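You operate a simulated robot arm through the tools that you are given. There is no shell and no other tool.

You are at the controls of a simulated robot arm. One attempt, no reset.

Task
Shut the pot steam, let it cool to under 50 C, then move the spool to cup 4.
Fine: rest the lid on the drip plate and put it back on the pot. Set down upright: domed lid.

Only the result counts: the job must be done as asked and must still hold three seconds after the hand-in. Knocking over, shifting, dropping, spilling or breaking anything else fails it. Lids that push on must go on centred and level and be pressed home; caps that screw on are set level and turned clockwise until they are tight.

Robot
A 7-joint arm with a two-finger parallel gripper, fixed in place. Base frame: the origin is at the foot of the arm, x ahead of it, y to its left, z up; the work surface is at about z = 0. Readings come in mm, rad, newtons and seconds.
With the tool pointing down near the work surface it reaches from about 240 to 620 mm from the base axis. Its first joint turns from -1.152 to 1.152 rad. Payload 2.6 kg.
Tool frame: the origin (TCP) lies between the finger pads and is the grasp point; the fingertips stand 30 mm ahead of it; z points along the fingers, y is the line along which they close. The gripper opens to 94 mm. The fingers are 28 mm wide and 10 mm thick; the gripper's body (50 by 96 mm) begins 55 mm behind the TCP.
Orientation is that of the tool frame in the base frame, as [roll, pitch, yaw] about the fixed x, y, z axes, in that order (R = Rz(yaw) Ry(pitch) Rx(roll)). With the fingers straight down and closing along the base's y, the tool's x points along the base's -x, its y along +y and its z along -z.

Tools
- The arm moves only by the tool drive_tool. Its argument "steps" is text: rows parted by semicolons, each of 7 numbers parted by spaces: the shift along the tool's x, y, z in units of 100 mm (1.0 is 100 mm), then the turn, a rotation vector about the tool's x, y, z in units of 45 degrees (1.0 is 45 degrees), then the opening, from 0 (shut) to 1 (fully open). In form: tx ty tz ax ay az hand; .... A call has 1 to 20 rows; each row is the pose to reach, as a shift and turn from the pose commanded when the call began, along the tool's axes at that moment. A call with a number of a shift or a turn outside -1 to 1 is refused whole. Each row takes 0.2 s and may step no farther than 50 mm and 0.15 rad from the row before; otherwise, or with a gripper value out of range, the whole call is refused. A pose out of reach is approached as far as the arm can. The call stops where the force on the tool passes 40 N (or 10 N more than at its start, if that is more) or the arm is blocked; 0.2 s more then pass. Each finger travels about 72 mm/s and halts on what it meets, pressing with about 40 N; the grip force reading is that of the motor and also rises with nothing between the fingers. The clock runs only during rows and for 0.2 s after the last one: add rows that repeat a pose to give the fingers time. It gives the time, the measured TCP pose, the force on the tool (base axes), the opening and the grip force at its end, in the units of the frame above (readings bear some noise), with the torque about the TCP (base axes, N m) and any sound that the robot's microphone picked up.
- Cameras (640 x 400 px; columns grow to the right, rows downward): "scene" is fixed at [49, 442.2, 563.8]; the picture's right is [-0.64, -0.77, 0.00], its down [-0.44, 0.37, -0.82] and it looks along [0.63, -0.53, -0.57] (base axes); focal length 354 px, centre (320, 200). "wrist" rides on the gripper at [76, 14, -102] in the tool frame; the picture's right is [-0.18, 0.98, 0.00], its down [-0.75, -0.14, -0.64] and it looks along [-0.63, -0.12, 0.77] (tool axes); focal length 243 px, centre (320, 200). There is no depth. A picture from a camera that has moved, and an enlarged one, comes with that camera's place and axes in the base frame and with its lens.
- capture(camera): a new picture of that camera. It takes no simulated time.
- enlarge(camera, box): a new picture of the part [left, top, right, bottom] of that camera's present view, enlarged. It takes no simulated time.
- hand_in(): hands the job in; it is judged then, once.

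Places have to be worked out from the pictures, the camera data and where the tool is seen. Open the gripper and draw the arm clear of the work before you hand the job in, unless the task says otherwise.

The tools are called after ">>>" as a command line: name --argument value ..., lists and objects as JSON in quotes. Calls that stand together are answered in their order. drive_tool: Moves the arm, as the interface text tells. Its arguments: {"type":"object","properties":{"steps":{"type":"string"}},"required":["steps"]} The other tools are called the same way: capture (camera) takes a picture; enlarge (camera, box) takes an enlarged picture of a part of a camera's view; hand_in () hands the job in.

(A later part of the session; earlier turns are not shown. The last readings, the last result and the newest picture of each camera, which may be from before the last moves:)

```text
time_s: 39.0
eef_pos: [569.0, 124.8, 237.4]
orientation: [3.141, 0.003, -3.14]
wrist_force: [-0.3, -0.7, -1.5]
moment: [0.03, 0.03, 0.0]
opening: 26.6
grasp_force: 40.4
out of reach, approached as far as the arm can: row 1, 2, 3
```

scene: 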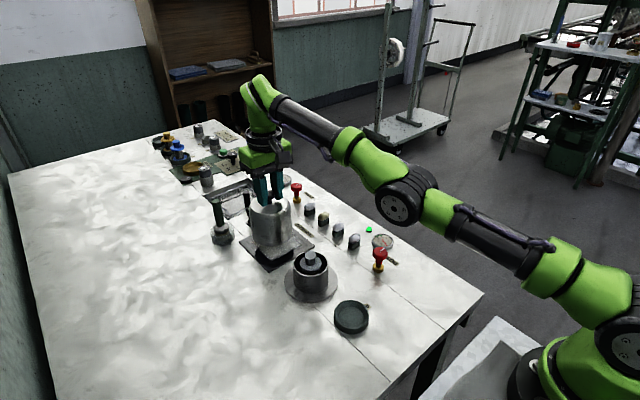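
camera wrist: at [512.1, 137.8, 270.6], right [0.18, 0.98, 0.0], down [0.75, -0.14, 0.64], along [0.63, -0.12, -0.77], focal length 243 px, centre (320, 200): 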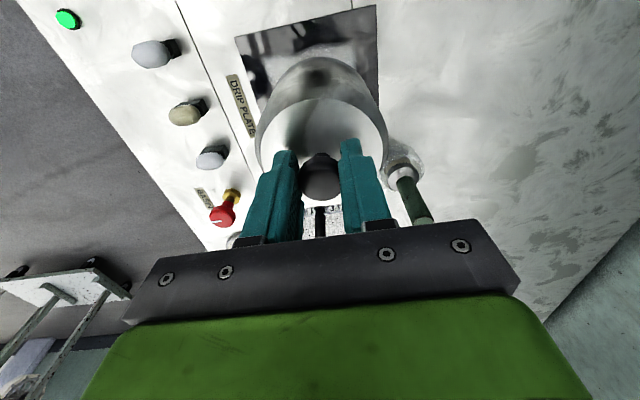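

The arm had been nearly straight (singular) at that height. I'll retract to x≈535 to re-bend the elbow, then descend there and extend at low height instead.

>>> drive_tool --steps "0.1 0 0 0 0 0 0; 0.2 -0.02 0 0 0 0 0; 0.3 -0.03 0 0 0 0 0; 0.35 -0.03 0 0 0 0 0; 0.35 -0.03 0 0 0 0 0"

>>> capture --camera "scene"

>>> capture --camera "wrist"

```text
time_s: 40.1
eef_pos: [562.8, 128.0, 246.5]
orientation: [-3.141, 0.002, -3.14]
wrist_force: [-0.3, 0.9, -0.8]
moment: [0.0, 0.02, -0.02]
opening: 26.6
grasp_force: 40.0
out of reach, approached as far as the arm can: row 1, 2, 3, 4, 5
```

```text
taken
```

scene: 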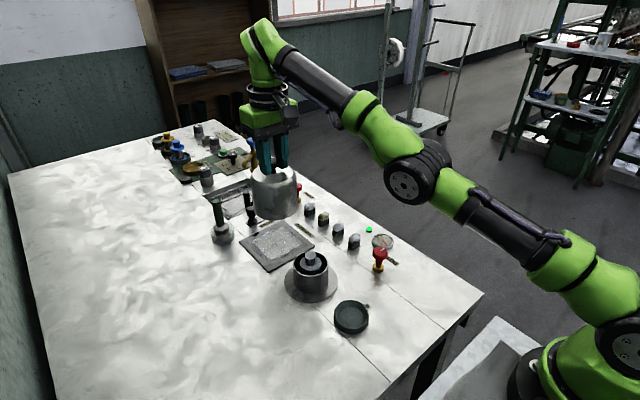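

```text
taken
camera wrist: at [485.3, 141.2, 348.7], right [0.18, 0.98, 0.0], down [0.75, -0.14, 0.64], along [0.63, -0.12, -0.77], focal length 243 px, centre (320, 200)
```

wrist: 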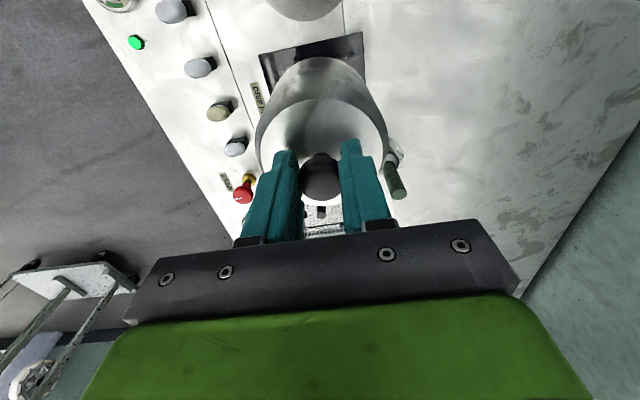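

The elbow appears to have slipped past straight, which blocks inward motion. I'll first extend outward slightly to fully straighten, then use a tool tilt (fingers toward base, wrist about fixed) to flex the elbow the right way.

>>> drive_tool --steps "-0.1 0 0 0 0 0 0; -0.2 0 0 0 0 0 0; -0.3 0 0 0 0 0 0; -0.3 0 0 0 0 0 0"

>>> capture --camera "scene"

```text
time_s: 41.1
eef_pos: [563.2, 127.1, 246.5]
orientation: [3.141, 0.002, 3.142]
wrist_force: [0.0, 0.8, -0.9]
moment: [-0.03, 0.0, 0.03]
opening: 26.6
grasp_force: 39.9
out of reach, approached as far as the arm can: row 1, 2, 3, 4
```

```text
taken
```

scene: 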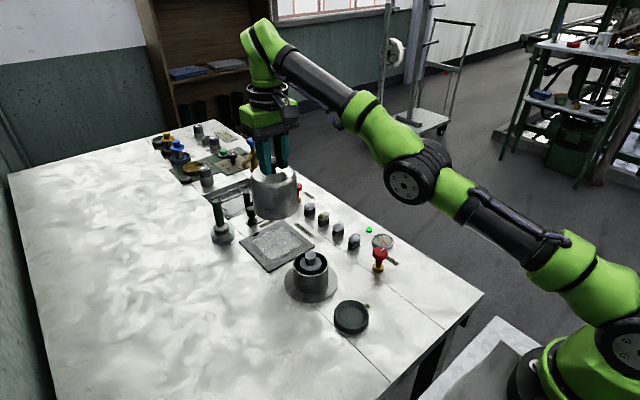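

The arm is locked straight (singular). I'll try the tilt: rotate fingers toward the base while the TCP swings inward around the wrist, which should flex the elbow.

>>> drive_tool --steps "0.17 0 -0.01 0 0.1 0 0; 0.34 0 -0.03 0 0.2 0 0; 0.51 0 -0.06 0 0.3 0 0; 0.68 0 -0.11 0 0.4 0 0; 0.68 0 -0.11 0 0.4 0 0"

>>> capture --camera "scene"

```text
time_s: 42.4
eef_pos: [494.6, 127.9, 257.7]
orientation: [-3.141, -0.312, -3.14]
wrist_force: [0.4, -0.2, -1.1]
moment: [0.0, 0.02, -0.04]
opening: 26.6
grasp_force: 40.2
out of reach, approached as far as the arm can: row 2
```

```text
taken
```

scene: 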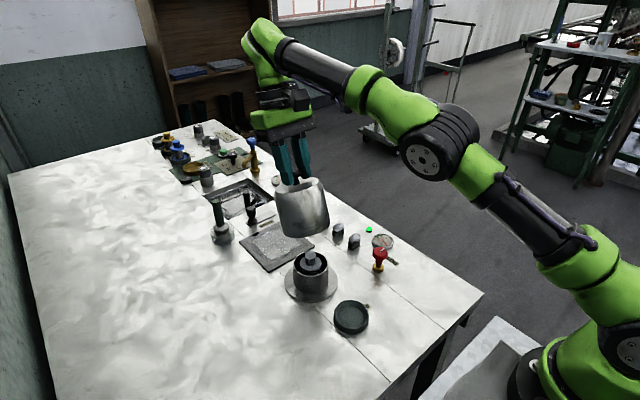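

The elbow is now flexed properly. I'll move inward 40 mm with the tilt, then untilt back to vertical.

>>> drive_tool --steps "0.1 0 0.03 0 0 0 0; 0.2 0 0.065 0 0 0 0; 0.3 0 0.1 0 0 0 0; 0.38 0 0.124 0 0 0 0; 0.38 0 0.124 0 0 0 0"

>>> drive_tool --steps "-0.17 0 -0.05 0 -0.1 0 0; -0.34 0 -0.08 0 -0.2 0 0; -0.51 0 -0.1 0 -0.3 0 0; -0.68 0 -0.105 0 -0.4 0 0; -0.68 0 -0.105 0 -0.4 0 0"

>>> capture --camera "scene"

>>> capture --camera "wrist"

```text
time_s: 43.5
eef_pos: [453.8, 129.9, 259.2]
orientation: [3.141, -0.311, 3.141]
wrist_force: [-0.5, 0.6, -1.5]
moment: [-0.01, 0.0, -0.01]
opening: 26.2
grasp_force: 40.1
```

```text
time_s: 44.8
eef_pos: [521.9, 130.5, 248.4]
orientation: [3.142, 0.004, 3.142]
wrist_force: [0.2, 0.5, -1.4]
moment: [-0.02, 0.0, 0.02]
opening: 26.4
grasp_force: 39.9
```

```text
taken
```

scene: 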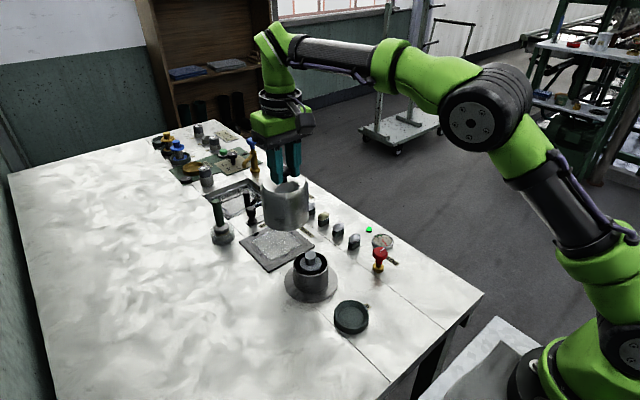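

```text
taken
camera wrist: at [443.1, 144.0, 349.6], right [0.18, 0.98, 0.0], down [0.75, -0.14, 0.64], along [0.63, -0.12, -0.76], focal length 243 px, centre (320, 200)
```

wrist: 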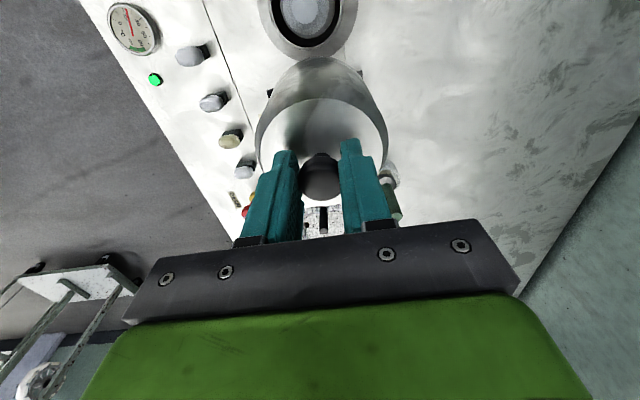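

Recovered with the elbow up. I'll descend at x≈540 (inside the reach circle), then extend to x≈578 at z≈150.

>>> drive_tool --steps "-0.1 -0.05 0.1 0 0 0 0; -0.18 -0.09 0.3 0 0 0 0; -0.18 -0.09 0.5 0 0 0 0; -0.18 -0.09 0.7 0 0 0 0; -0.18 -0.09 0.9 0 0 0 0; -0.3 -0.09 0.98 0 0 0 0; -0.43 -0.09 0.98 0 0 0 0; -0.56 -0.09 0.98 0 0 0 0; -0.56 -0.09 0.98 0 0 0 0"

>>> enlarge --camera "scene" --box '[205, 145, 355, 305]'

>>> capture --camera "wrist"

```text
time_s: 46.8
eef_pos: [578.7, 120.7, 148.5]
orientation: [-3.141, 0.004, -3.141]
wrist_force: [-0.3, 0.6, -1.1]
moment: [-0.04, 0.0, 0.01]
opening: 26.4
grasp_force: 40.0
```

```text
2.50 times, centred on (280, 225) of scene
camera zoom: at [49.0, 442.2, 563.7], right [-0.64, -0.77, 0.0], down [-0.44, 0.37, -0.82], along [0.63, -0.53, -0.57], focal length 884 px, centre (420, 138)
```

zoom: 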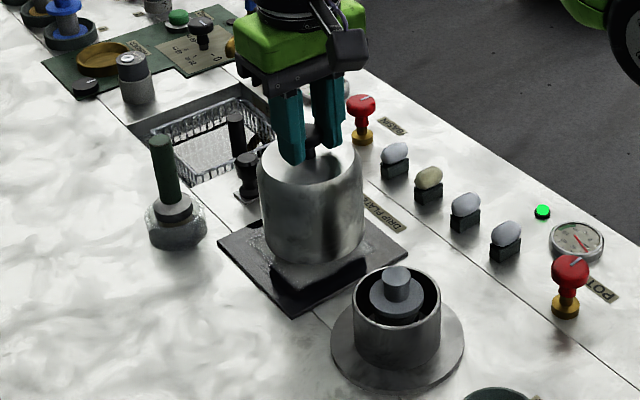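

```text
taken
camera wrist: at [500.6, 133.5, 251.4], right [0.18, 0.98, 0.0], down [0.75, -0.14, 0.64], along [0.63, -0.12, -0.76], focal length 243 px, centre (320, 200)
```

wrist: 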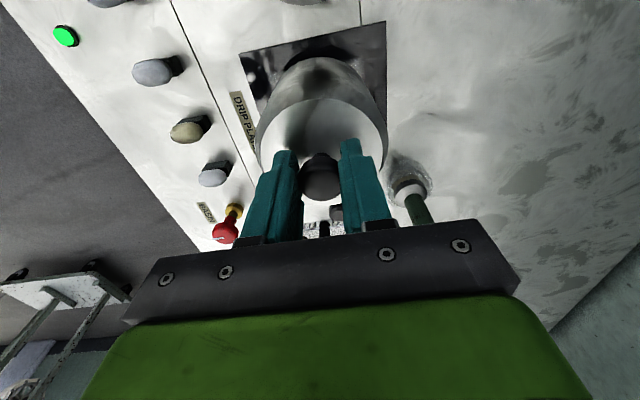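

Tracking is good at (578.7, 120.7, 148.5), lid over the plate. I'll lower to ~130 and then gently feel for contact.

>>> drive_tool --steps "0 0 0.06 0 0 0 0; 0 0 0.12 0 0 0 0; 0 0 0.18 0 0 0 0; 0 0 0.18 0 0 0 0"

>>> enlarge --camera "scene" --box '[225, 175, 325, 285]'

```text
time_s: 47.8
eef_pos: [577.8, 118.6, 130.8]
orientation: [3.141, 0.004, -3.141]
wrist_force: [0.8, -0.2, -0.9]
moment: [-0.02, 0.0, 0.0]
opening: 26.7
grasp_force: 40.2
```

```text
3.64 times, centred on (275, 230) of scene
camera zoom: at [49.0, 442.2, 563.7], right [-0.64, -0.77, 0.0], down [-0.44, 0.37, -0.82], along [0.63, -0.53, -0.57], focal length 1286 px, centre (484, 91)
```

zoom: 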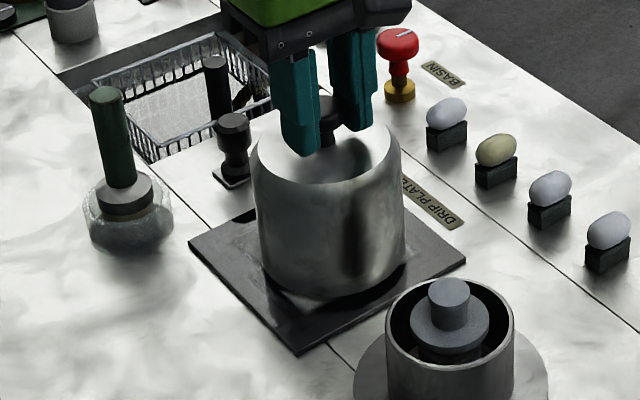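

A small gap remains under the lid. I'll lower 3 mm steps while watching the vertical force.

>>> drive_tool --steps "0 0 0.015 0 0 0 0; 0 0 0.03 0 0 0 0; 0 0 0.03 0 0 0 0"

>>> enlarge --camera "scene" --box '[235, 205, 315, 275]'

```text
time_s: 48.5
eef_pos: [579.2, 118.3, 127.8]
orientation: [-3.141, 0.004, 3.141]
wrist_force: [-0.4, 0.3, -0.6]
moment: [-0.04, 0.01, 0.01]
opening: 26.5
grasp_force: 40.0
```

```text
5.71 times, centred on (275, 240) of scene
camera zoom: at [49.0, 442.2, 563.7], right [-0.64, -0.77, 0.0], down [-0.44, 0.37, -0.82], along [0.63, -0.53, -0.57], focal length 2020 px, centre (577, -29)
```

zoom: 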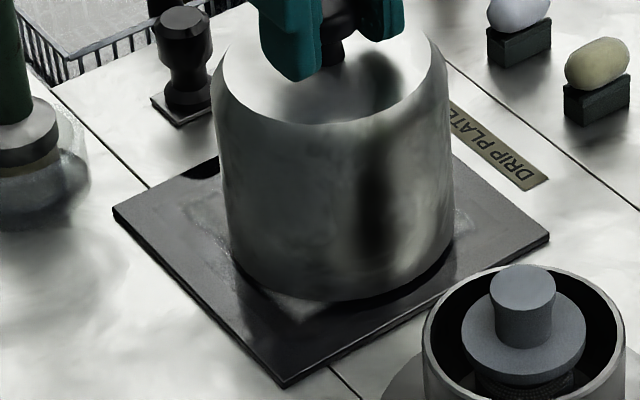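

Still no contact force; lowering further by 3 mm.

>>> drive_tool --steps "0 0 0.01 0 0 0 0; 0 0 0.02 0 0 0 0; 0 0 0.03 0 0 0 0; 0 0 0.03 0 0 0 0"

>>> enlarge --camera "scene" --box '[235, 205, 315, 275]'

```text
time_s: 49.5
eef_pos: [577.7, 119.2, 124.7]
orientation: [-3.141, 0.003, 3.141]
wrist_force: [0.3, -0.7, -0.4]
moment: [0.01, -0.01, -0.04]
opening: 26.7
grasp_force: 39.5
```

```text
5.71 times, centred on (275, 240) of scene
camera zoom: at [49.0, 442.2, 563.8], right [-0.64, -0.77, 0.0], down [-0.44, 0.37, -0.82], along [0.63, -0.53, -0.57], focal length 2020 px, centre (577, -29)
```

zoom: 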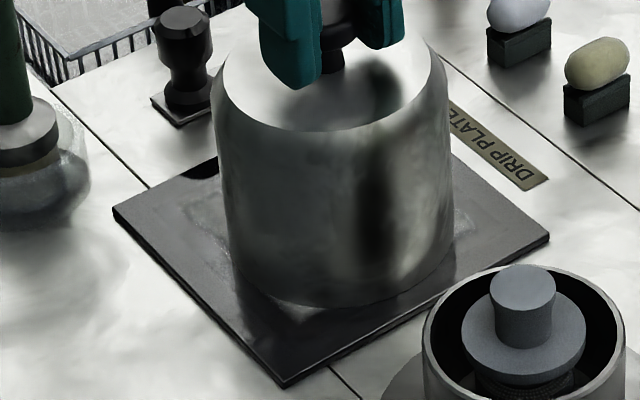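

It looks close to touching. One more 1.5 mm step to confirm contact.

>>> drive_tool --steps "0 0 0.008 0 0 0 0; 0 0 0.015 0 0 0 0; 0 0 0.015 0 0 0 0; 0 0 0.015 0 0 0 0"

>>> enlarge --camera "scene" --box '[235, 205, 315, 275]'

```text
time_s: 50.5
eef_pos: [577.9, 118.6, 124.5]
orientation: [3.14, 0.004, 3.14]
wrist_force: [-2.7, -1.6, 5.3]
moment: [0.0, 0.02, -0.03]
opening: 26.7
grasp_force: 39.7
```

```text
5.71 times, centred on (275, 240) of scene
camera zoom: at [49.0, 442.2, 563.8], right [-0.64, -0.77, 0.0], down [-0.44, 0.37, -0.82], along [0.63, -0.53, -0.57], focal length 2020 px, centre (577, -29)
```

zoom: 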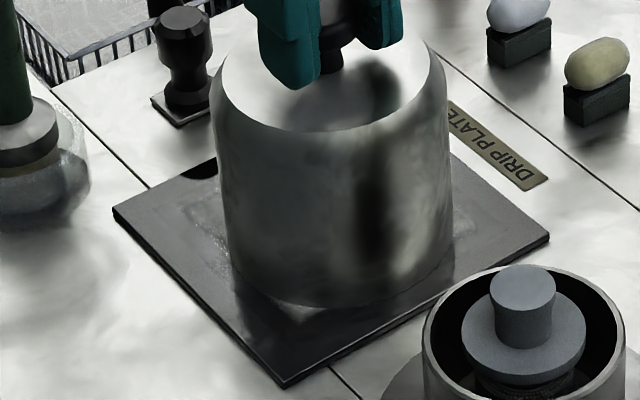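

Contact confirmed (+5 N). I'll release and rise straight up.

>>> drive_tool --steps "0 0 -0.008 0 0 0 0.3; 0 0 -0.008 0 0 0 0.6; 0 0 -0.008 0 0 0 0.6; 0 0 -0.1 0 0 0 0.6; 0 0 -0.25 0 0 0 0.6; 0 0 -0.3 0 0 0 0.6; 0 0 -0.3 0 0 0 0.6"

>>> enlarge --camera "scene" --box '[225, 175, 325, 285]'

>>> capture --camera "wrist"

```text
time_s: 52.1
eef_pos: [579.2, 119.8, 153.9]
orientation: [-3.141, 0.003, 3.142]
wrist_force: [0.1, -0.4, -0.4]
moment: [0.03, 0.02, -0.01]
opening: 56.7
grasp_force: 0.0
```

```text
3.64 times, centred on (275, 230) of scene
camera zoom: at [49.0, 442.2, 563.8], right [-0.64, -0.77, 0.0], down [-0.44, 0.37, -0.82], along [0.63, -0.53, -0.57], focal length 1286 px, centre (484, 91)
```

zoom: 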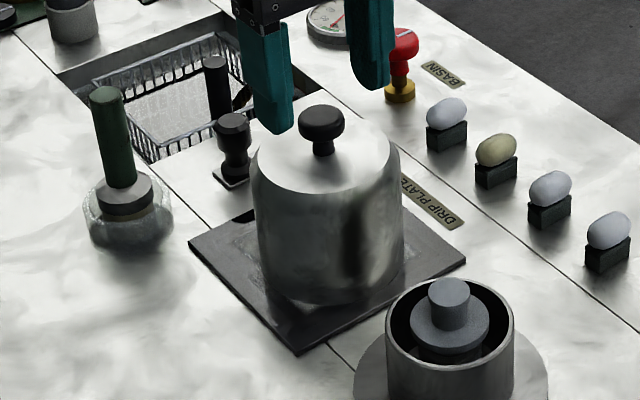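

```text
taken
camera wrist: at [501.1, 133.5, 256.5], right [0.18, 0.98, 0.0], down [0.75, -0.14, 0.64], along [0.63, -0.12, -0.76], focal length 243 px, centre (320, 200)
```

wrist: 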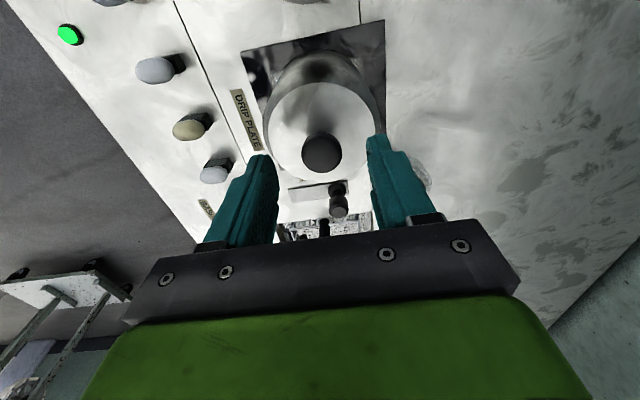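

The lid stands upright on the drip plate. I'll rise and retract to above the pot.

>>> drive_tool --steps "0.1 0 -0.1 0 0 0 0.6; 0.35 0.02 -0.3 0 0 0 0.6; 0.7 0.05 -0.5 0 0 0 0.6; 1.0 0.1 -0.6 0 0 0 0.6; 1.0 0.1 -0.6 0 0 0 0.6"

>>> drive_tool --steps "0.2 0 0.1 0 0 0 0.6; 0.33 0 0.2 0 0 0 0.6; 0.33 0 0.2 0 0 0 0.6"

>>> capture --camera "wrist"

>>> enlarge --camera "scene" --box '[270, 230, 350, 310]'

```text
time_s: 53.4
eef_pos: [477.7, 132.7, 215.3]
orientation: [3.141, 0.004, -3.14]
wrist_force: [-0.2, -0.3, 0.3]
moment: [-0.03, 0.04, -0.02]
opening: 56.2
grasp_force: 0.0
```

```text
time_s: 54.1
eef_pos: [443.2, 129.1, 191.6]
orientation: [3.141, 0.003, -3.14]
wrist_force: [1.3, -0.5, -0.5]
moment: [-0.02, -0.04, -0.01]
opening: 56.4
grasp_force: 0.1
```

```text
taken
camera wrist: at [366.3, 143.1, 294.0], right [0.18, 0.98, 0.0], down [0.75, -0.14, 0.64], along [0.63, -0.12, -0.76], focal length 243 px, centre (320, 200)
```

wrist: 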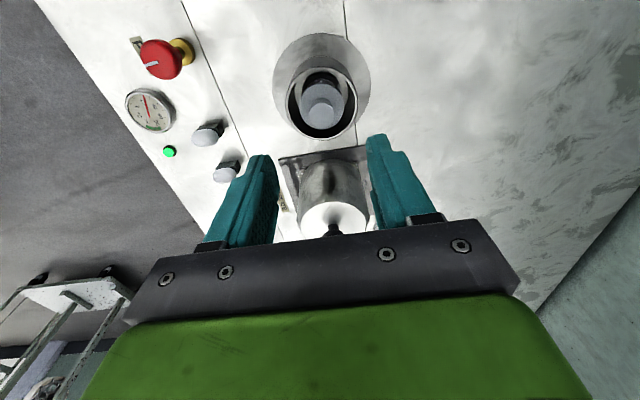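

```text
5.00 times, centred on (310, 270) of scene
camera zoom: at [49.0, 442.2, 563.8], right [-0.64, -0.77, 0.0], down [-0.44, 0.37, -0.82], along [0.63, -0.53, -0.57], focal length 1768 px, centre (370, -150)
```

zoom: 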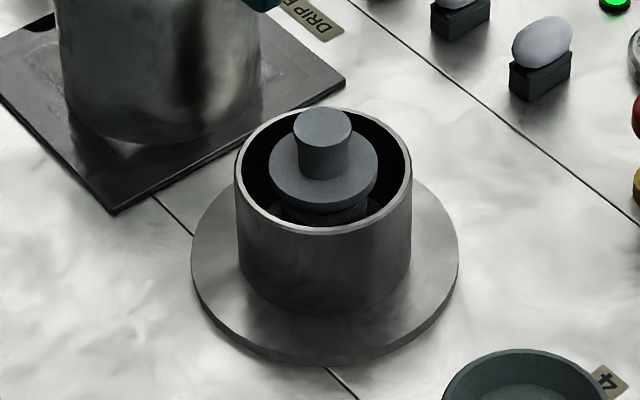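

I'll enlarge the wrist view of the pot and spool to locate the handle precisely.

>>> enlarge --camera "wrist" --box '[260, 20, 390, 150]'

>>> enlarge --camera "wrist" --box '[110, 80, 190, 140]'

```text
3.08 times, centred on (325, 85) of wrist
camera zoom: at [366.3, 143.1, 294.0], right [0.18, 0.98, 0.0], down [0.75, -0.14, 0.64], along [0.63, -0.12, -0.76], focal length 746 px, centre (305, 554)
```

zoom: 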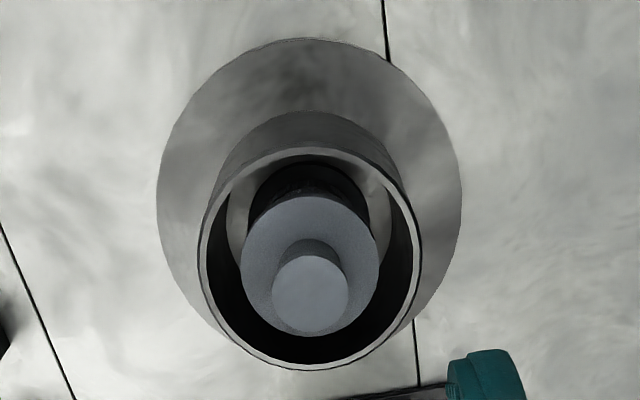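

```text
6.67 times, centred on (150, 110) of wrist
camera zoom: at [366.3, 143.1, 294.0], right [0.18, 0.98, 0.0], down [0.75, -0.14, 0.64], along [0.63, -0.12, -0.76], focal length 1618 px, centre (1453, 800)
```

zoom: 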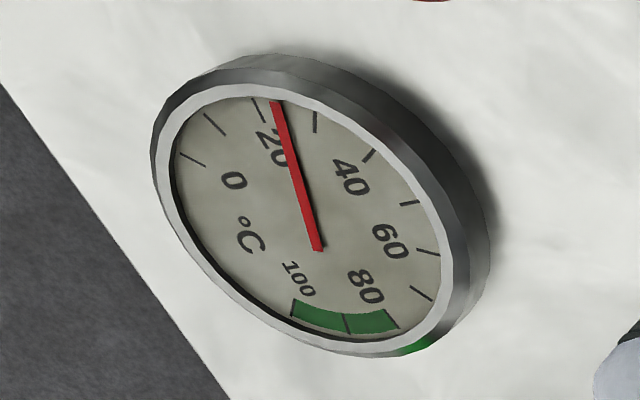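

Gauge now ~23 °C. Handle top is around (447, 130, ~80). I'll descend until the fingertips are at handle-top height and look again.

>>> drive_tool --steps "-0.02 0.005 0.25 0 0 0 0.6; -0.03 0.005 0.5 0 0 0 0.6; -0.03 0.005 0.7 0 0 0 0.6; -0.03 0.005 0.8 0 0 0 0.6; -0.03 0.005 0.8 0 0 0 0.6"

>>> capture --camera "wrist"

>>> enlarge --camera "scene" --box '[270, 215, 360, 305]'

```text
time_s: 55.4
eef_pos: [446.7, 129.9, 112.9]
orientation: [3.142, 0.004, -3.141]
wrist_force: [0.7, -0.2, 0.7]
moment: [-0.01, 0.02, -0.01]
opening: 56.6
grasp_force: 0.0
```

```text
taken
camera wrist: at [368.9, 143.6, 214.3], right [0.18, 0.98, 0.0], down [0.75, -0.14, 0.64], along [0.63, -0.12, -0.77], focal length 243 px, centre (320, 200)
```

wrist: 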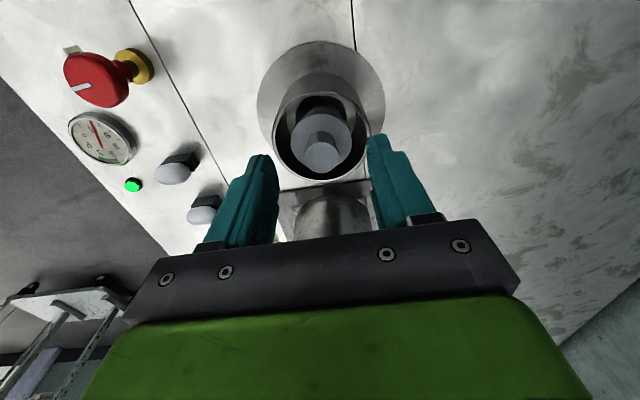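

```text
4.44 times, centred on (315, 260) of scene
camera zoom: at [49.0, 442.2, 563.8], right [-0.64, -0.77, 0.0], down [-0.44, 0.37, -0.82], along [0.63, -0.53, -0.57], focal length 1571 px, centre (342, -67)
```

zoom: 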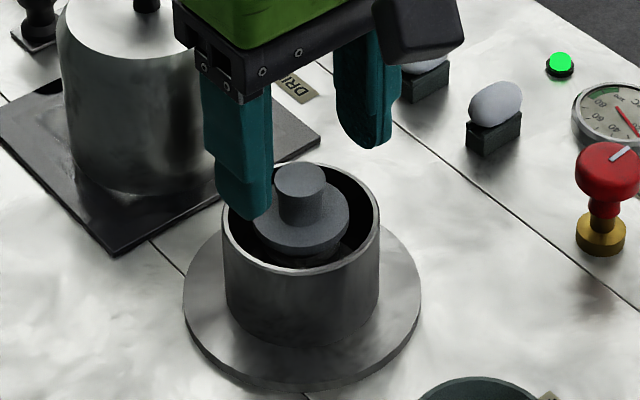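

Handle top is about (447, 130, 77), pot rim ~57, spool flange ~54. I'll narrow the fingers a little, lower to TCP z≈91 and close on the handle.

>>> drive_tool --steps "-0.01 0 0 0 0 0 0.4; -0.01 0 0.05 0 0 0 0.4; -0.01 0 0.12 0 0 0 0.4; -0.01 0 0.2 0 0 0 0.4; -0.01 0 0.2 0 0 0 0.4"

>>> enlarge --camera "scene" --box '[270, 215, 360, 305]'

>>> capture --camera "wrist"

```text
time_s: 56.5
eef_pos: [448.8, 130.0, 92.1]
orientation: [-3.14, 0.002, -3.141]
wrist_force: [0.1, 0.1, -0.3]
moment: [-0.02, 0.04, 0.02]
opening: 37.8
grasp_force: 0.1
```

```text
4.44 times, centred on (315, 260) of scene
camera zoom: at [49.0, 442.2, 563.8], right [-0.64, -0.77, 0.0], down [-0.44, 0.37, -0.82], along [0.63, -0.53, -0.57], focal length 1571 px, centre (342, -67)
```

zoom: 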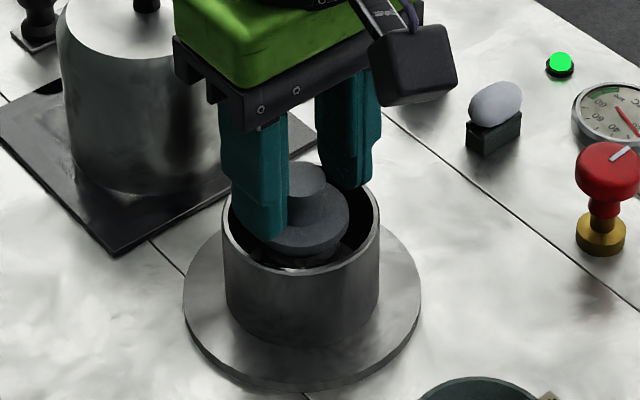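

```text
taken
camera wrist: at [370.6, 143.7, 194.0], right [0.18, 0.98, 0.0], down [0.75, -0.14, 0.64], along [0.63, -0.12, -0.76], focal length 243 px, centre (320, 200)
```

wrist: 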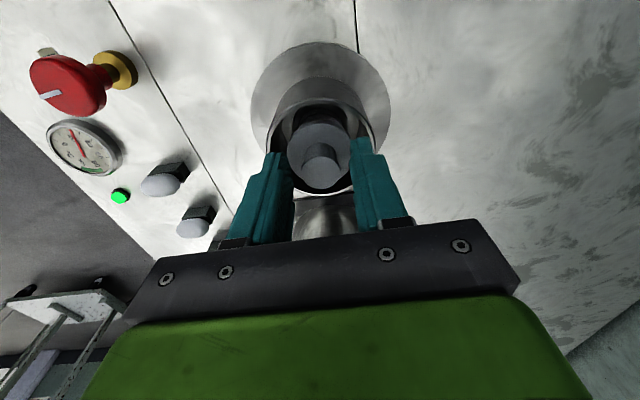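

The handle is centred between the fingers. Closing on it now.

>>> drive_tool --steps "0 0 0 0 0 0 0.25; 0 0 0 0 0 0 0.1; 0 0 0 0 0 0 0; 0 0 0 0 0 0 0; 0 0 0 0 0 0 0"

>>> capture --camera "wrist"

```text
time_s: 57.8
eef_pos: [448.8, 129.4, 92.6]
orientation: [-3.141, 0.004, -3.141]
wrist_force: [0.2, -0.3, 0.0]
moment: [-0.01, -0.01, -0.01]
opening: 21.4
grasp_force: 39.7
```

```text
taken
camera wrist: at [370.6, 143.7, 194.1], right [0.18, 0.98, 0.0], down [0.75, -0.14, 0.64], along [0.63, -0.12, -0.76], focal length 243 px, centre (320, 200)
```

wrist: 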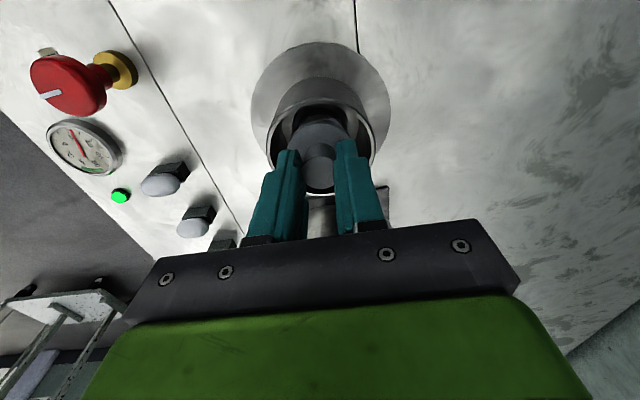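

Gripped (21.4 mm). Lifting straight up 100 mm.

>>> drive_tool --steps "0 0 -0.05 0 0 0 0; 0 0 -0.15 0 0 0 0; 0 0 -0.3 0 0 0 0; 0 0 -0.45 0 0 0 0; 0 0 -0.6 0 0 0 0; 0 0 -0.75 0 0 0 0; 0 0 -0.9 0 0 0 0; 0 0 -1.0 0 0 0 0; 0 0 -1.0 0 0 0 0"

>>> enlarge --camera "scene" --box '[250, 165, 390, 335]'

>>> capture --camera "wrist"

```text
time_s: 59.8
eef_pos: [449.9, 130.0, 192.7]
orientation: [3.141, 0.004, 3.141]
wrist_force: [0.5, 0.4, -0.4]
moment: [0.02, 0.0, 0.0]
opening: 21.3
grasp_force: 40.1
```

```text
2.35 times, centred on (320, 250) of scene
camera zoom: at [49.0, 442.2, 563.8], right [-0.64, -0.77, 0.0], down [-0.44, 0.37, -0.82], along [0.63, -0.53, -0.57], focal length 832 px, centre (320, 82)
```

zoom: 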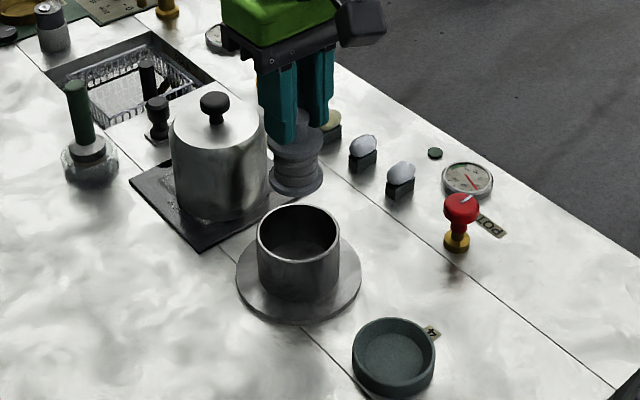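

```text
taken
camera wrist: at [371.4, 143.7, 294.9], right [0.18, 0.98, 0.0], down [0.75, -0.14, 0.64], along [0.63, -0.12, -0.76], focal length 243 px, centre (320, 200)
```

wrist: 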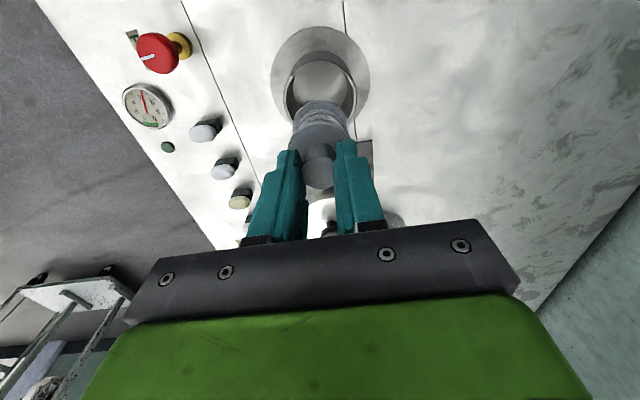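

The spool is out, hanging straight, and the pot is empty (green lamp off). I'll carry it toward cup 4 at roughly (330, 131).

>>> drive_tool --steps "0.25 0 0 0 0 0 0; 0.5 0 0 0 0 0 0; 0.75 0 0 0 0 0 0; 1.0 0 0 0 0 0 0; 1.0 0 0 0 0 0 0"

>>> capture --camera "wrist"

>>> capture --camera "scene"

```text
time_s: 61.0
eef_pos: [349.3, 129.8, 193.5]
orientation: [3.14, 0.002, 3.141]
wrist_force: [-0.3, 0.3, -1.2]
moment: [0.0, -0.03, 0.0]
opening: 21.5
grasp_force: 39.8
```

```text
taken
camera wrist: at [272.0, 143.4, 295.1], right [0.18, 0.98, 0.0], down [0.75, -0.14, 0.64], along [0.63, -0.12, -0.77], focal length 243 px, centre (320, 200)
```

wrist: 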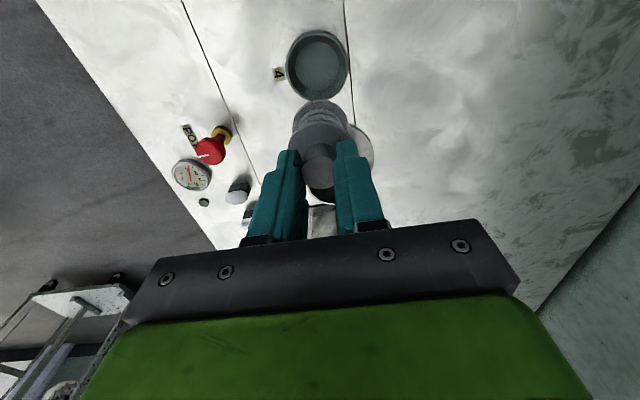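

```text
taken
```

scene: 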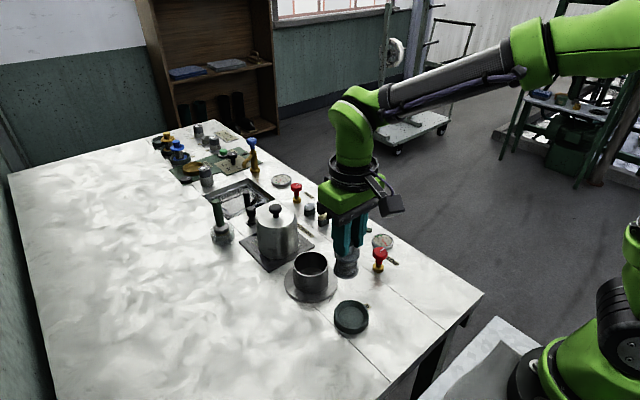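

Cup 4 is at about (327, 130.5). I'll move above it and lower partway to check alignment.

>>> drive_tool --steps "0.15 0.005 0 0 0 0 0; 0.22 0.005 0.2 0 0 0 0; 0.22 0.005 0.4 0 0 0 0; 0.22 0.005 0.6 0 0 0 0; 0.22 0.005 0.6 0 0 0 0"

>>> capture --camera "wrist"

>>> enlarge --camera "scene" --box '[295, 225, 405, 345]'

```text
time_s: 62.1
eef_pos: [327.3, 129.2, 131.9]
orientation: [-3.141, 0.004, 3.141]
wrist_force: [0.4, -0.5, -0.3]
moment: [-0.05, -0.02, 0.0]
opening: 21.6
grasp_force: 40.6
```

```text
taken
camera wrist: at [249.6, 143.9, 234.0], right [0.18, 0.98, 0.0], down [0.75, -0.14, 0.64], along [0.63, -0.12, -0.76], focal length 243 px, centre (320, 200)
```

wrist: 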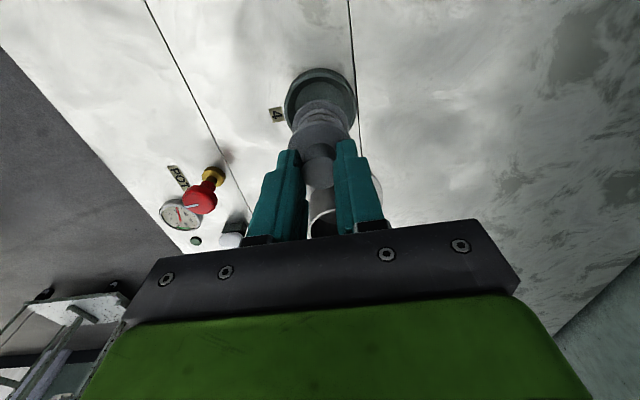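

```text
3.33 times, centred on (350, 285) of scene
camera zoom: at [49.0, 442.2, 563.8], right [-0.64, -0.77, 0.0], down [-0.44, 0.37, -0.82], along [0.63, -0.53, -0.57], focal length 1178 px, centre (220, -83)
```

zoom: 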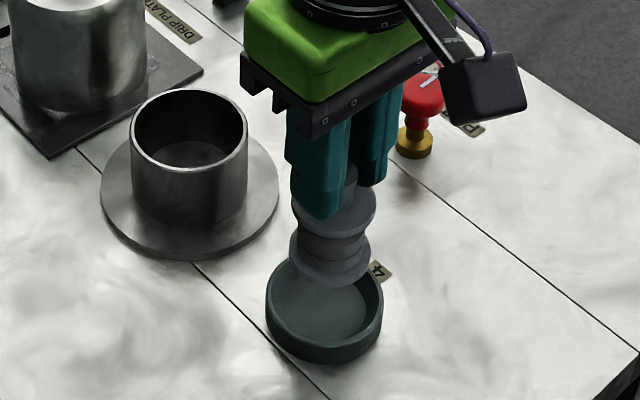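

I'll enlarge both views to judge the alignment of spool over cup more precisely.

>>> enlarge --camera "wrist" --box '[260, 50, 380, 170]'

>>> enlarge --camera "scene" --box '[325, 275, 385, 340]'

```text
3.33 times, centred on (320, 110) of wrist
camera zoom: at [249.6, 143.9, 234.0], right [0.18, 0.98, 0.0], down [0.75, -0.14, 0.64], along [0.63, -0.12, -0.76], focal length 809 px, centre (320, 500)
```

zoom: 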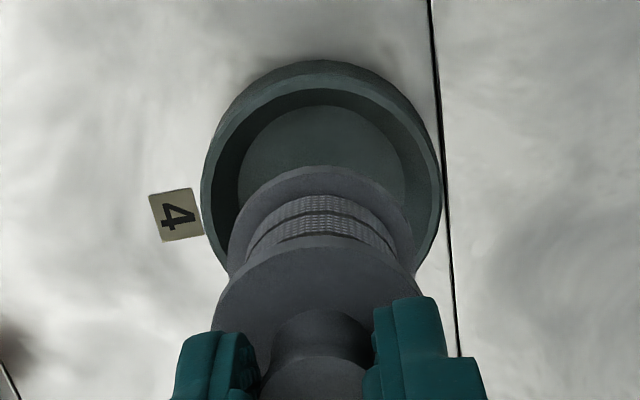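

```text
6.15 times, centred on (355, 308) of scene
camera zoom: at [49.0, 442.2, 563.8], right [-0.64, -0.77, 0.0], down [-0.44, 0.37, -0.82], along [0.63, -0.53, -0.57], focal length 2176 px, centre (105, -462)
```

zoom: 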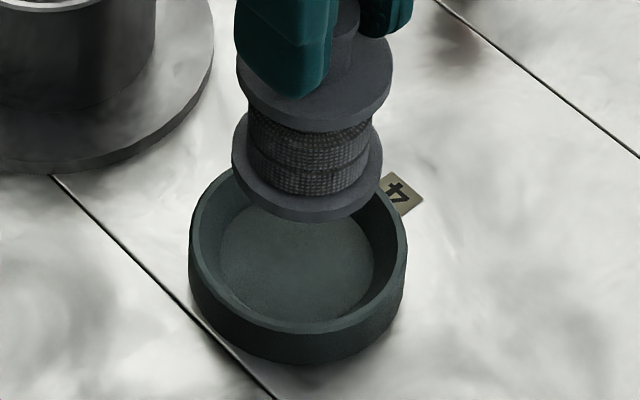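

The spool is within ~2 mm of the cup axis. I'll lower to just above the cup rim (spool bottom ≈ z 18) and check again.

>>> drive_tool --steps "0.01 0.005 0.12 0 0 0 0; 0.01 0.005 0.24 0 0 0 0; 0.01 0.005 0.35 0 0 0 0; 0.01 0.005 0.35 0 0 0 0"

>>> enlarge --camera "wrist" --box '[260, 50, 380, 170]'

>>> enlarge --camera "scene" --box '[325, 275, 385, 340]'

```text
time_s: 63.1
eef_pos: [325.8, 129.7, 98.6]
orientation: [3.141, 0.004, -3.141]
wrist_force: [0.2, -0.2, -0.8]
moment: [-0.01, -0.01, 0.01]
opening: 21.5
grasp_force: 39.9
```

```text
3.33 times, centred on (320, 110) of wrist
camera zoom: at [248.3, 144.0, 199.9], right [0.18, 0.98, 0.0], down [0.75, -0.14, 0.64], along [0.63, -0.12, -0.76], focal length 809 px, centre (320, 500)
```

zoom: 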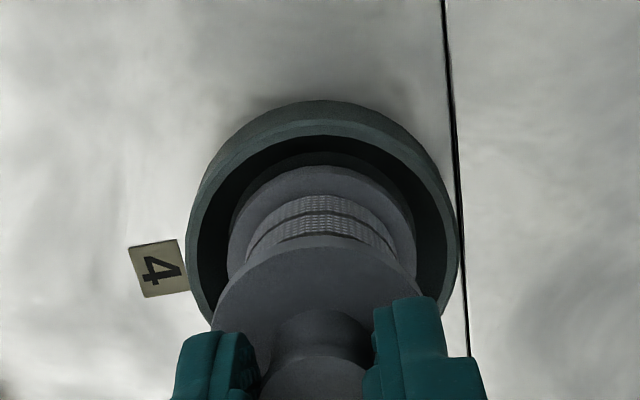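

```text
6.15 times, centred on (355, 308) of scene
camera zoom: at [49.0, 442.2, 563.8], right [-0.64, -0.77, 0.0], down [-0.44, 0.37, -0.82], along [0.63, -0.53, -0.57], focal length 2176 px, centre (105, -462)
```

zoom: 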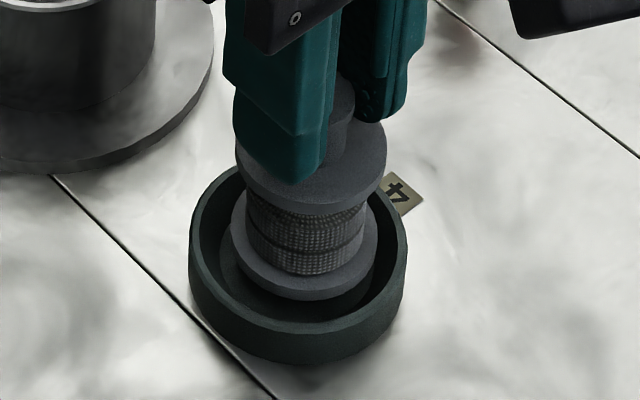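

Alignment looks good (within ~1 mm). Lowering into the cup, then feeling for contact.

>>> drive_tool --steps "0 0 0.05 0 0 0 0; 0 0 0.1 0 0 0 0; 0 0 0.12 0 0 0 0; 0 0 0.12 0 0 0 0"

>>> enlarge --camera "scene" --box '[325, 275, 385, 340]'

```text
time_s: 64.2
eef_pos: [327.3, 131.7, 86.2]
orientation: [-3.141, 0.004, 3.141]
wrist_force: [-0.8, -1.9, 7.2]
moment: [-0.06, 0.07, -0.04]
opening: 21.1
grasp_force: 39.8
```

```text
6.15 times, centred on (355, 308) of scene
camera zoom: at [49.0, 442.2, 563.8], right [-0.64, -0.77, 0.0], down [-0.44, 0.37, -0.82], along [0.63, -0.53, -0.57], focal length 2176 px, centre (105, -462)
```

zoom: 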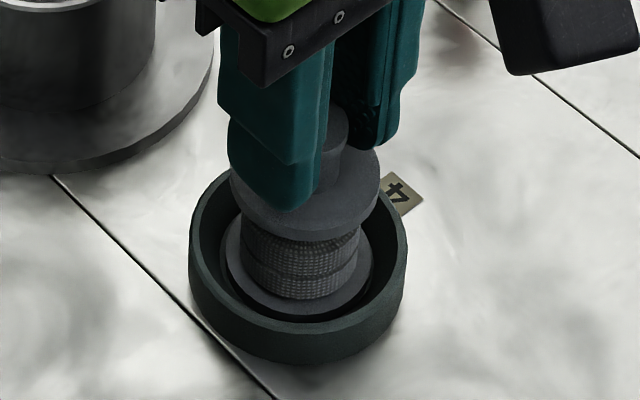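

Contact at +7 N. I'll look closer to see whether the spool sits flat on the cup floor.

>>> enlarge --camera "wrist" --box '[260, 60, 380, 180]'

>>> enlarge --camera "scene" --box '[330, 290, 375, 335]'

```text
3.33 times, centred on (320, 120) of wrist
camera zoom: at [249.0, 144.7, 187.9], right [0.18, 0.98, 0.0], down [0.75, -0.14, 0.64], along [0.63, -0.12, -0.76], focal length 809 px, centre (320, 467)
```

zoom: 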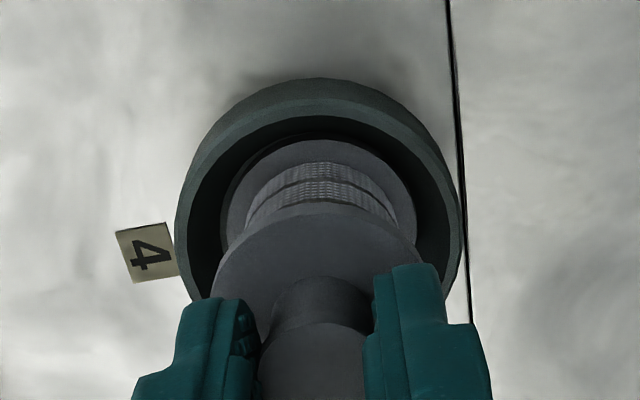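

```text
8.89 times, centred on (352, 312) of scene
camera zoom: at [49.0, 442.2, 563.8], right [-0.64, -0.77, 0.0], down [-0.44, 0.37, -0.82], along [0.63, -0.53, -0.57], focal length 3143 px, centre (31, -800)
```

zoom: 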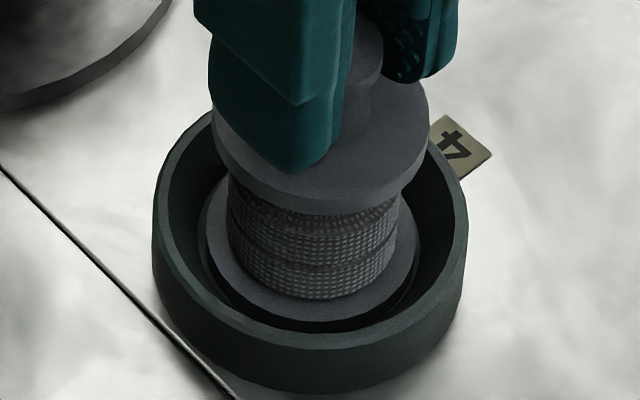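

The flange seems to be touching the sloped wall on the +x/+y side. I'll lift 3 mm, shift about 1.5 mm toward −x and −y, and lower again gently.

>>> drive_tool --steps "0 0 -0.03 0 0 0 0; 0.015 -0.015 -0.03 0 0 0 0; 0.015 -0.015 -0.01 0 0 0 0; 0.015 -0.015 0.005 0 0 0 0; 0.015 -0.015 0.005 0 0 0 0"

>>> enlarge --camera "wrist" --box '[260, 60, 380, 180]'

>>> enlarge --camera "scene" --box '[330, 290, 375, 335]'

```text
time_s: 65.3
eef_pos: [324.7, 130.3, 87.3]
orientation: [3.14, 0.007, -3.14]
wrist_force: [8.7, 1.1, 9.9]
moment: [0.09, -0.49, -0.02]
opening: 21.3
grasp_force: 40.2
```

```text
3.33 times, centred on (320, 120) of wrist
camera zoom: at [247.5, 143.3, 187.9], right [0.18, 0.98, 0.0], down [0.75, -0.14, 0.65], along [0.64, -0.12, -0.76], focal length 809 px, centre (320, 467)
```

zoom: 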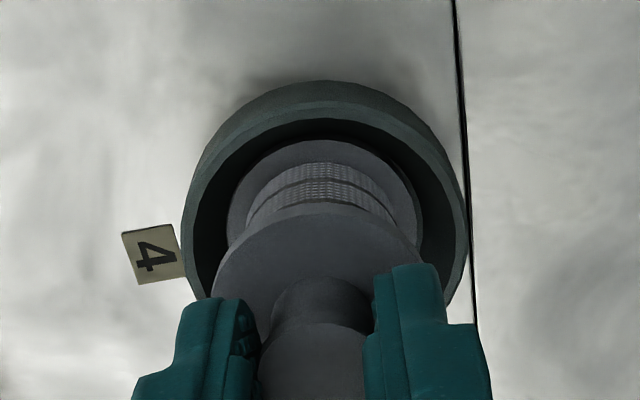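

```text
8.89 times, centred on (352, 312) of scene
camera zoom: at [49.0, 442.2, 563.8], right [-0.64, -0.77, 0.0], down [-0.44, 0.37, -0.82], along [0.63, -0.53, -0.57], focal length 3143 px, centre (31, -800)
```

zoom: 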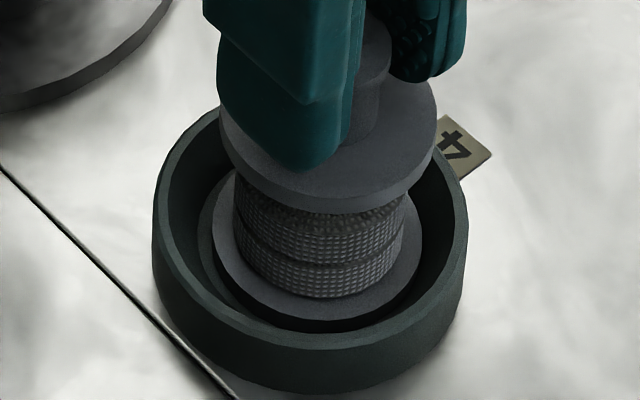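

Now the −x side pushes (Fx +8.7), so I overshot in x. I'll lift 3 mm, go back ~1.3 mm in x and ~0.5 mm in y, and lower again.

>>> drive_tool --steps "0 0 -0.03 0 0 0 0; -0.013 0.005 -0.03 0 0 0 0; -0.013 0.005 -0.03 0 0 0 0; -0.013 0.005 -0.01 0 0 0 0; -0.013 0.005 0.0 0 0 0 0; -0.013 0.005 0.0 0 0 0 0"

>>> enlarge --camera "wrist" --box '[260, 60, 380, 180]'

>>> enlarge --camera "scene" --box '[330, 290, 375, 335]'

```text
time_s: 66.8
eef_pos: [327.1, 129.7, 86.1]
orientation: [3.141, 0.006, -3.142]
wrist_force: [5.9, 0.6, 11.9]
moment: [-0.02, -0.29, 0.0]
opening: 21.2
grasp_force: 40.2
```

```text
3.33 times, centred on (320, 120) of wrist
camera zoom: at [248.1, 143.5, 187.8], right [0.18, 0.98, 0.0], down [0.75, -0.14, 0.65], along [0.64, -0.12, -0.76], focal length 809 px, centre (320, 467)
```

zoom: 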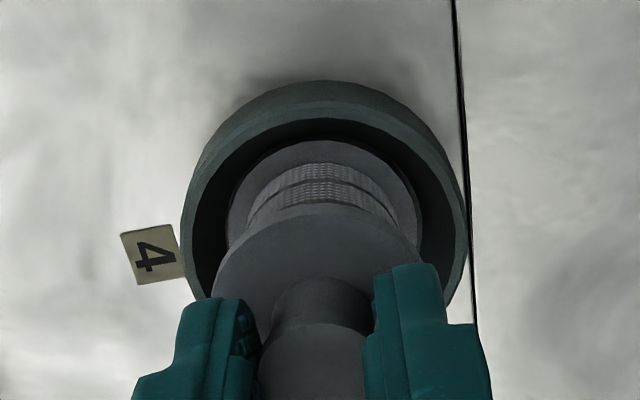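

```text
8.89 times, centred on (352, 312) of scene
camera zoom: at [48.9, 442.2, 563.8], right [-0.64, -0.77, 0.0], down [-0.44, 0.37, -0.82], along [0.63, -0.53, -0.57], focal length 3143 px, centre (31, -800)
```

zoom: 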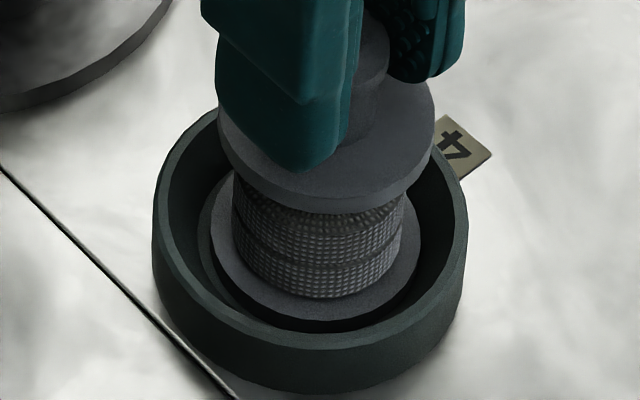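

Remaining side force looks like leftover wedging because the lift was too small. I'll lift 10 mm clear, add 0.3 mm in x, and set down again slowly.

>>> drive_tool --steps "0 0 -0.05 0 0 0 0; -0.003 0 -0.1 0 0 0 0; -0.003 0 -0.1 0 0 0 0; -0.003 0 -0.1 0 0 0 0"

>>> drive_tool --steps "0 0 0.04 0 0 0 0; 0 0 0.07 0 0 0 0; 0 0 0.09 0 0 0 0; 0 0 0.1 0 0 0 0; 0 0 0.1 0 0 0 0"

>>> enlarge --camera "wrist" --box '[260, 60, 380, 180]'

>>> enlarge --camera "scene" --box '[330, 290, 375, 335]'

```text
time_s: 67.8
eef_pos: [325.0, 131.0, 96.1]
orientation: [-3.14, 0.003, -3.141]
wrist_force: [-0.2, -0.9, 0.1]
moment: [0.01, 0.01, 0.01]
opening: 21.2
grasp_force: 39.9
```

```text
time_s: 69.0
eef_pos: [326.4, 130.9, 86.2]
orientation: [-3.141, 0.004, 3.141]
wrist_force: [-0.8, 0.7, 4.3]
moment: [0.0, 0.03, -0.05]
opening: 21.3
grasp_force: 40.5
```

```text
3.33 times, centred on (320, 120) of wrist
camera zoom: at [248.7, 144.3, 187.9], right [0.18, 0.98, 0.0], down [0.75, -0.14, 0.64], along [0.63, -0.12, -0.76], focal length 809 px, centre (320, 467)
```

zoom: 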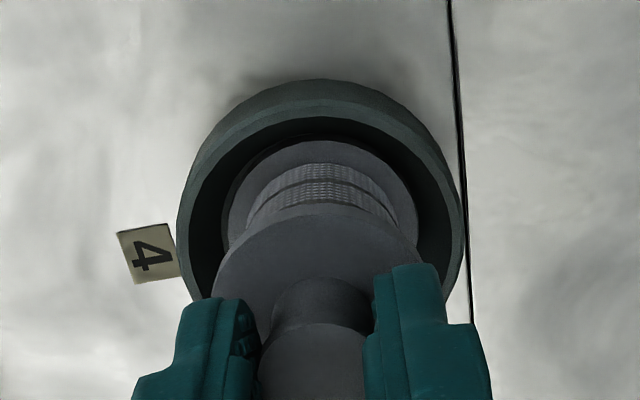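

```text
8.89 times, centred on (352, 312) of scene
camera zoom: at [49.0, 442.2, 563.8], right [-0.64, -0.77, 0.0], down [-0.44, 0.37, -0.82], along [0.63, -0.53, -0.57], focal length 3143 px, centre (31, -800)
```

zoom: 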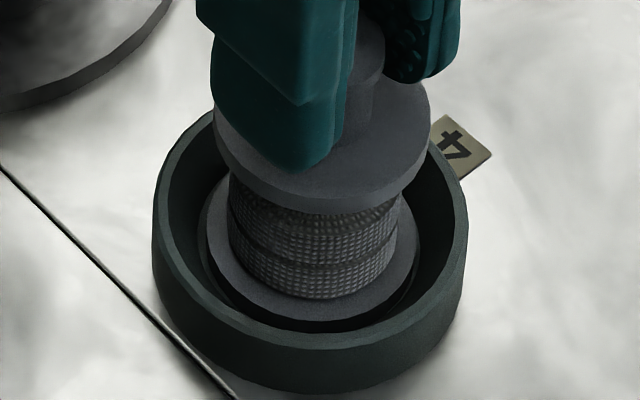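

Now the contact is balanced (Fz 4.3, negligible moments), so the spool is flat on the cup floor. I'll open and rise.

>>> drive_tool --steps "0 0 0 0 0 0 0.25; 0 0 0 0 0 0 0.5; 0 0 0 0 0 0 0.5; 0 0 -0.1 0 0 0 0.5; 0 0 -0.3 0 0 0 0.5; 0 0 -0.6 0 0 0 0.5; 0 0 -0.9 0 0 0 0.5; 0 0 -0.9 0 0 0 0.5"

>>> capture --camera "wrist"

>>> enlarge --camera "scene" --box '[295, 235, 405, 345]'

```text
time_s: 70.8
eef_pos: [326.3, 130.9, 176.8]
orientation: [-3.14, 0.003, -3.138]
wrist_force: [0.9, 0.8, 0.3]
moment: [0.01, -0.01, 0.02]
opening: 47.0
grasp_force: 0.0
```

```text
taken
camera wrist: at [247.9, 144.7, 278.2], right [0.18, 0.98, 0.0], down [0.75, -0.14, 0.64], along [0.63, -0.12, -0.76], focal length 243 px, centre (320, 200)
```

wrist: 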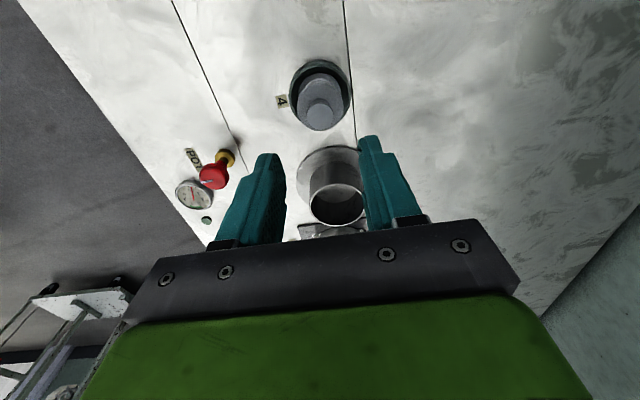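

```text
3.64 times, centred on (350, 290) of scene
camera zoom: at [49.0, 442.2, 563.8], right [-0.64, -0.77, 0.0], down [-0.44, 0.37, -0.82], along [0.63, -0.53, -0.57], focal length 1286 px, centre (211, -127)
```

zoom: 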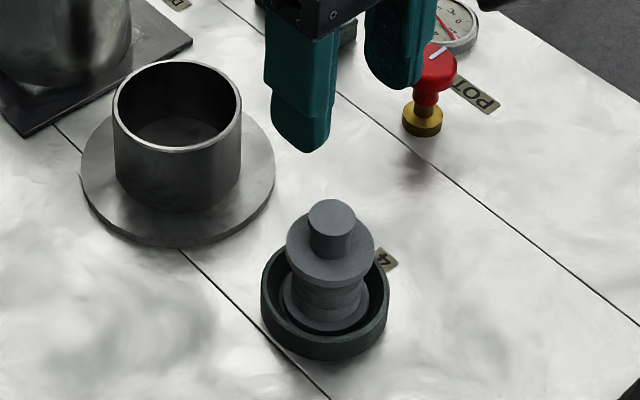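

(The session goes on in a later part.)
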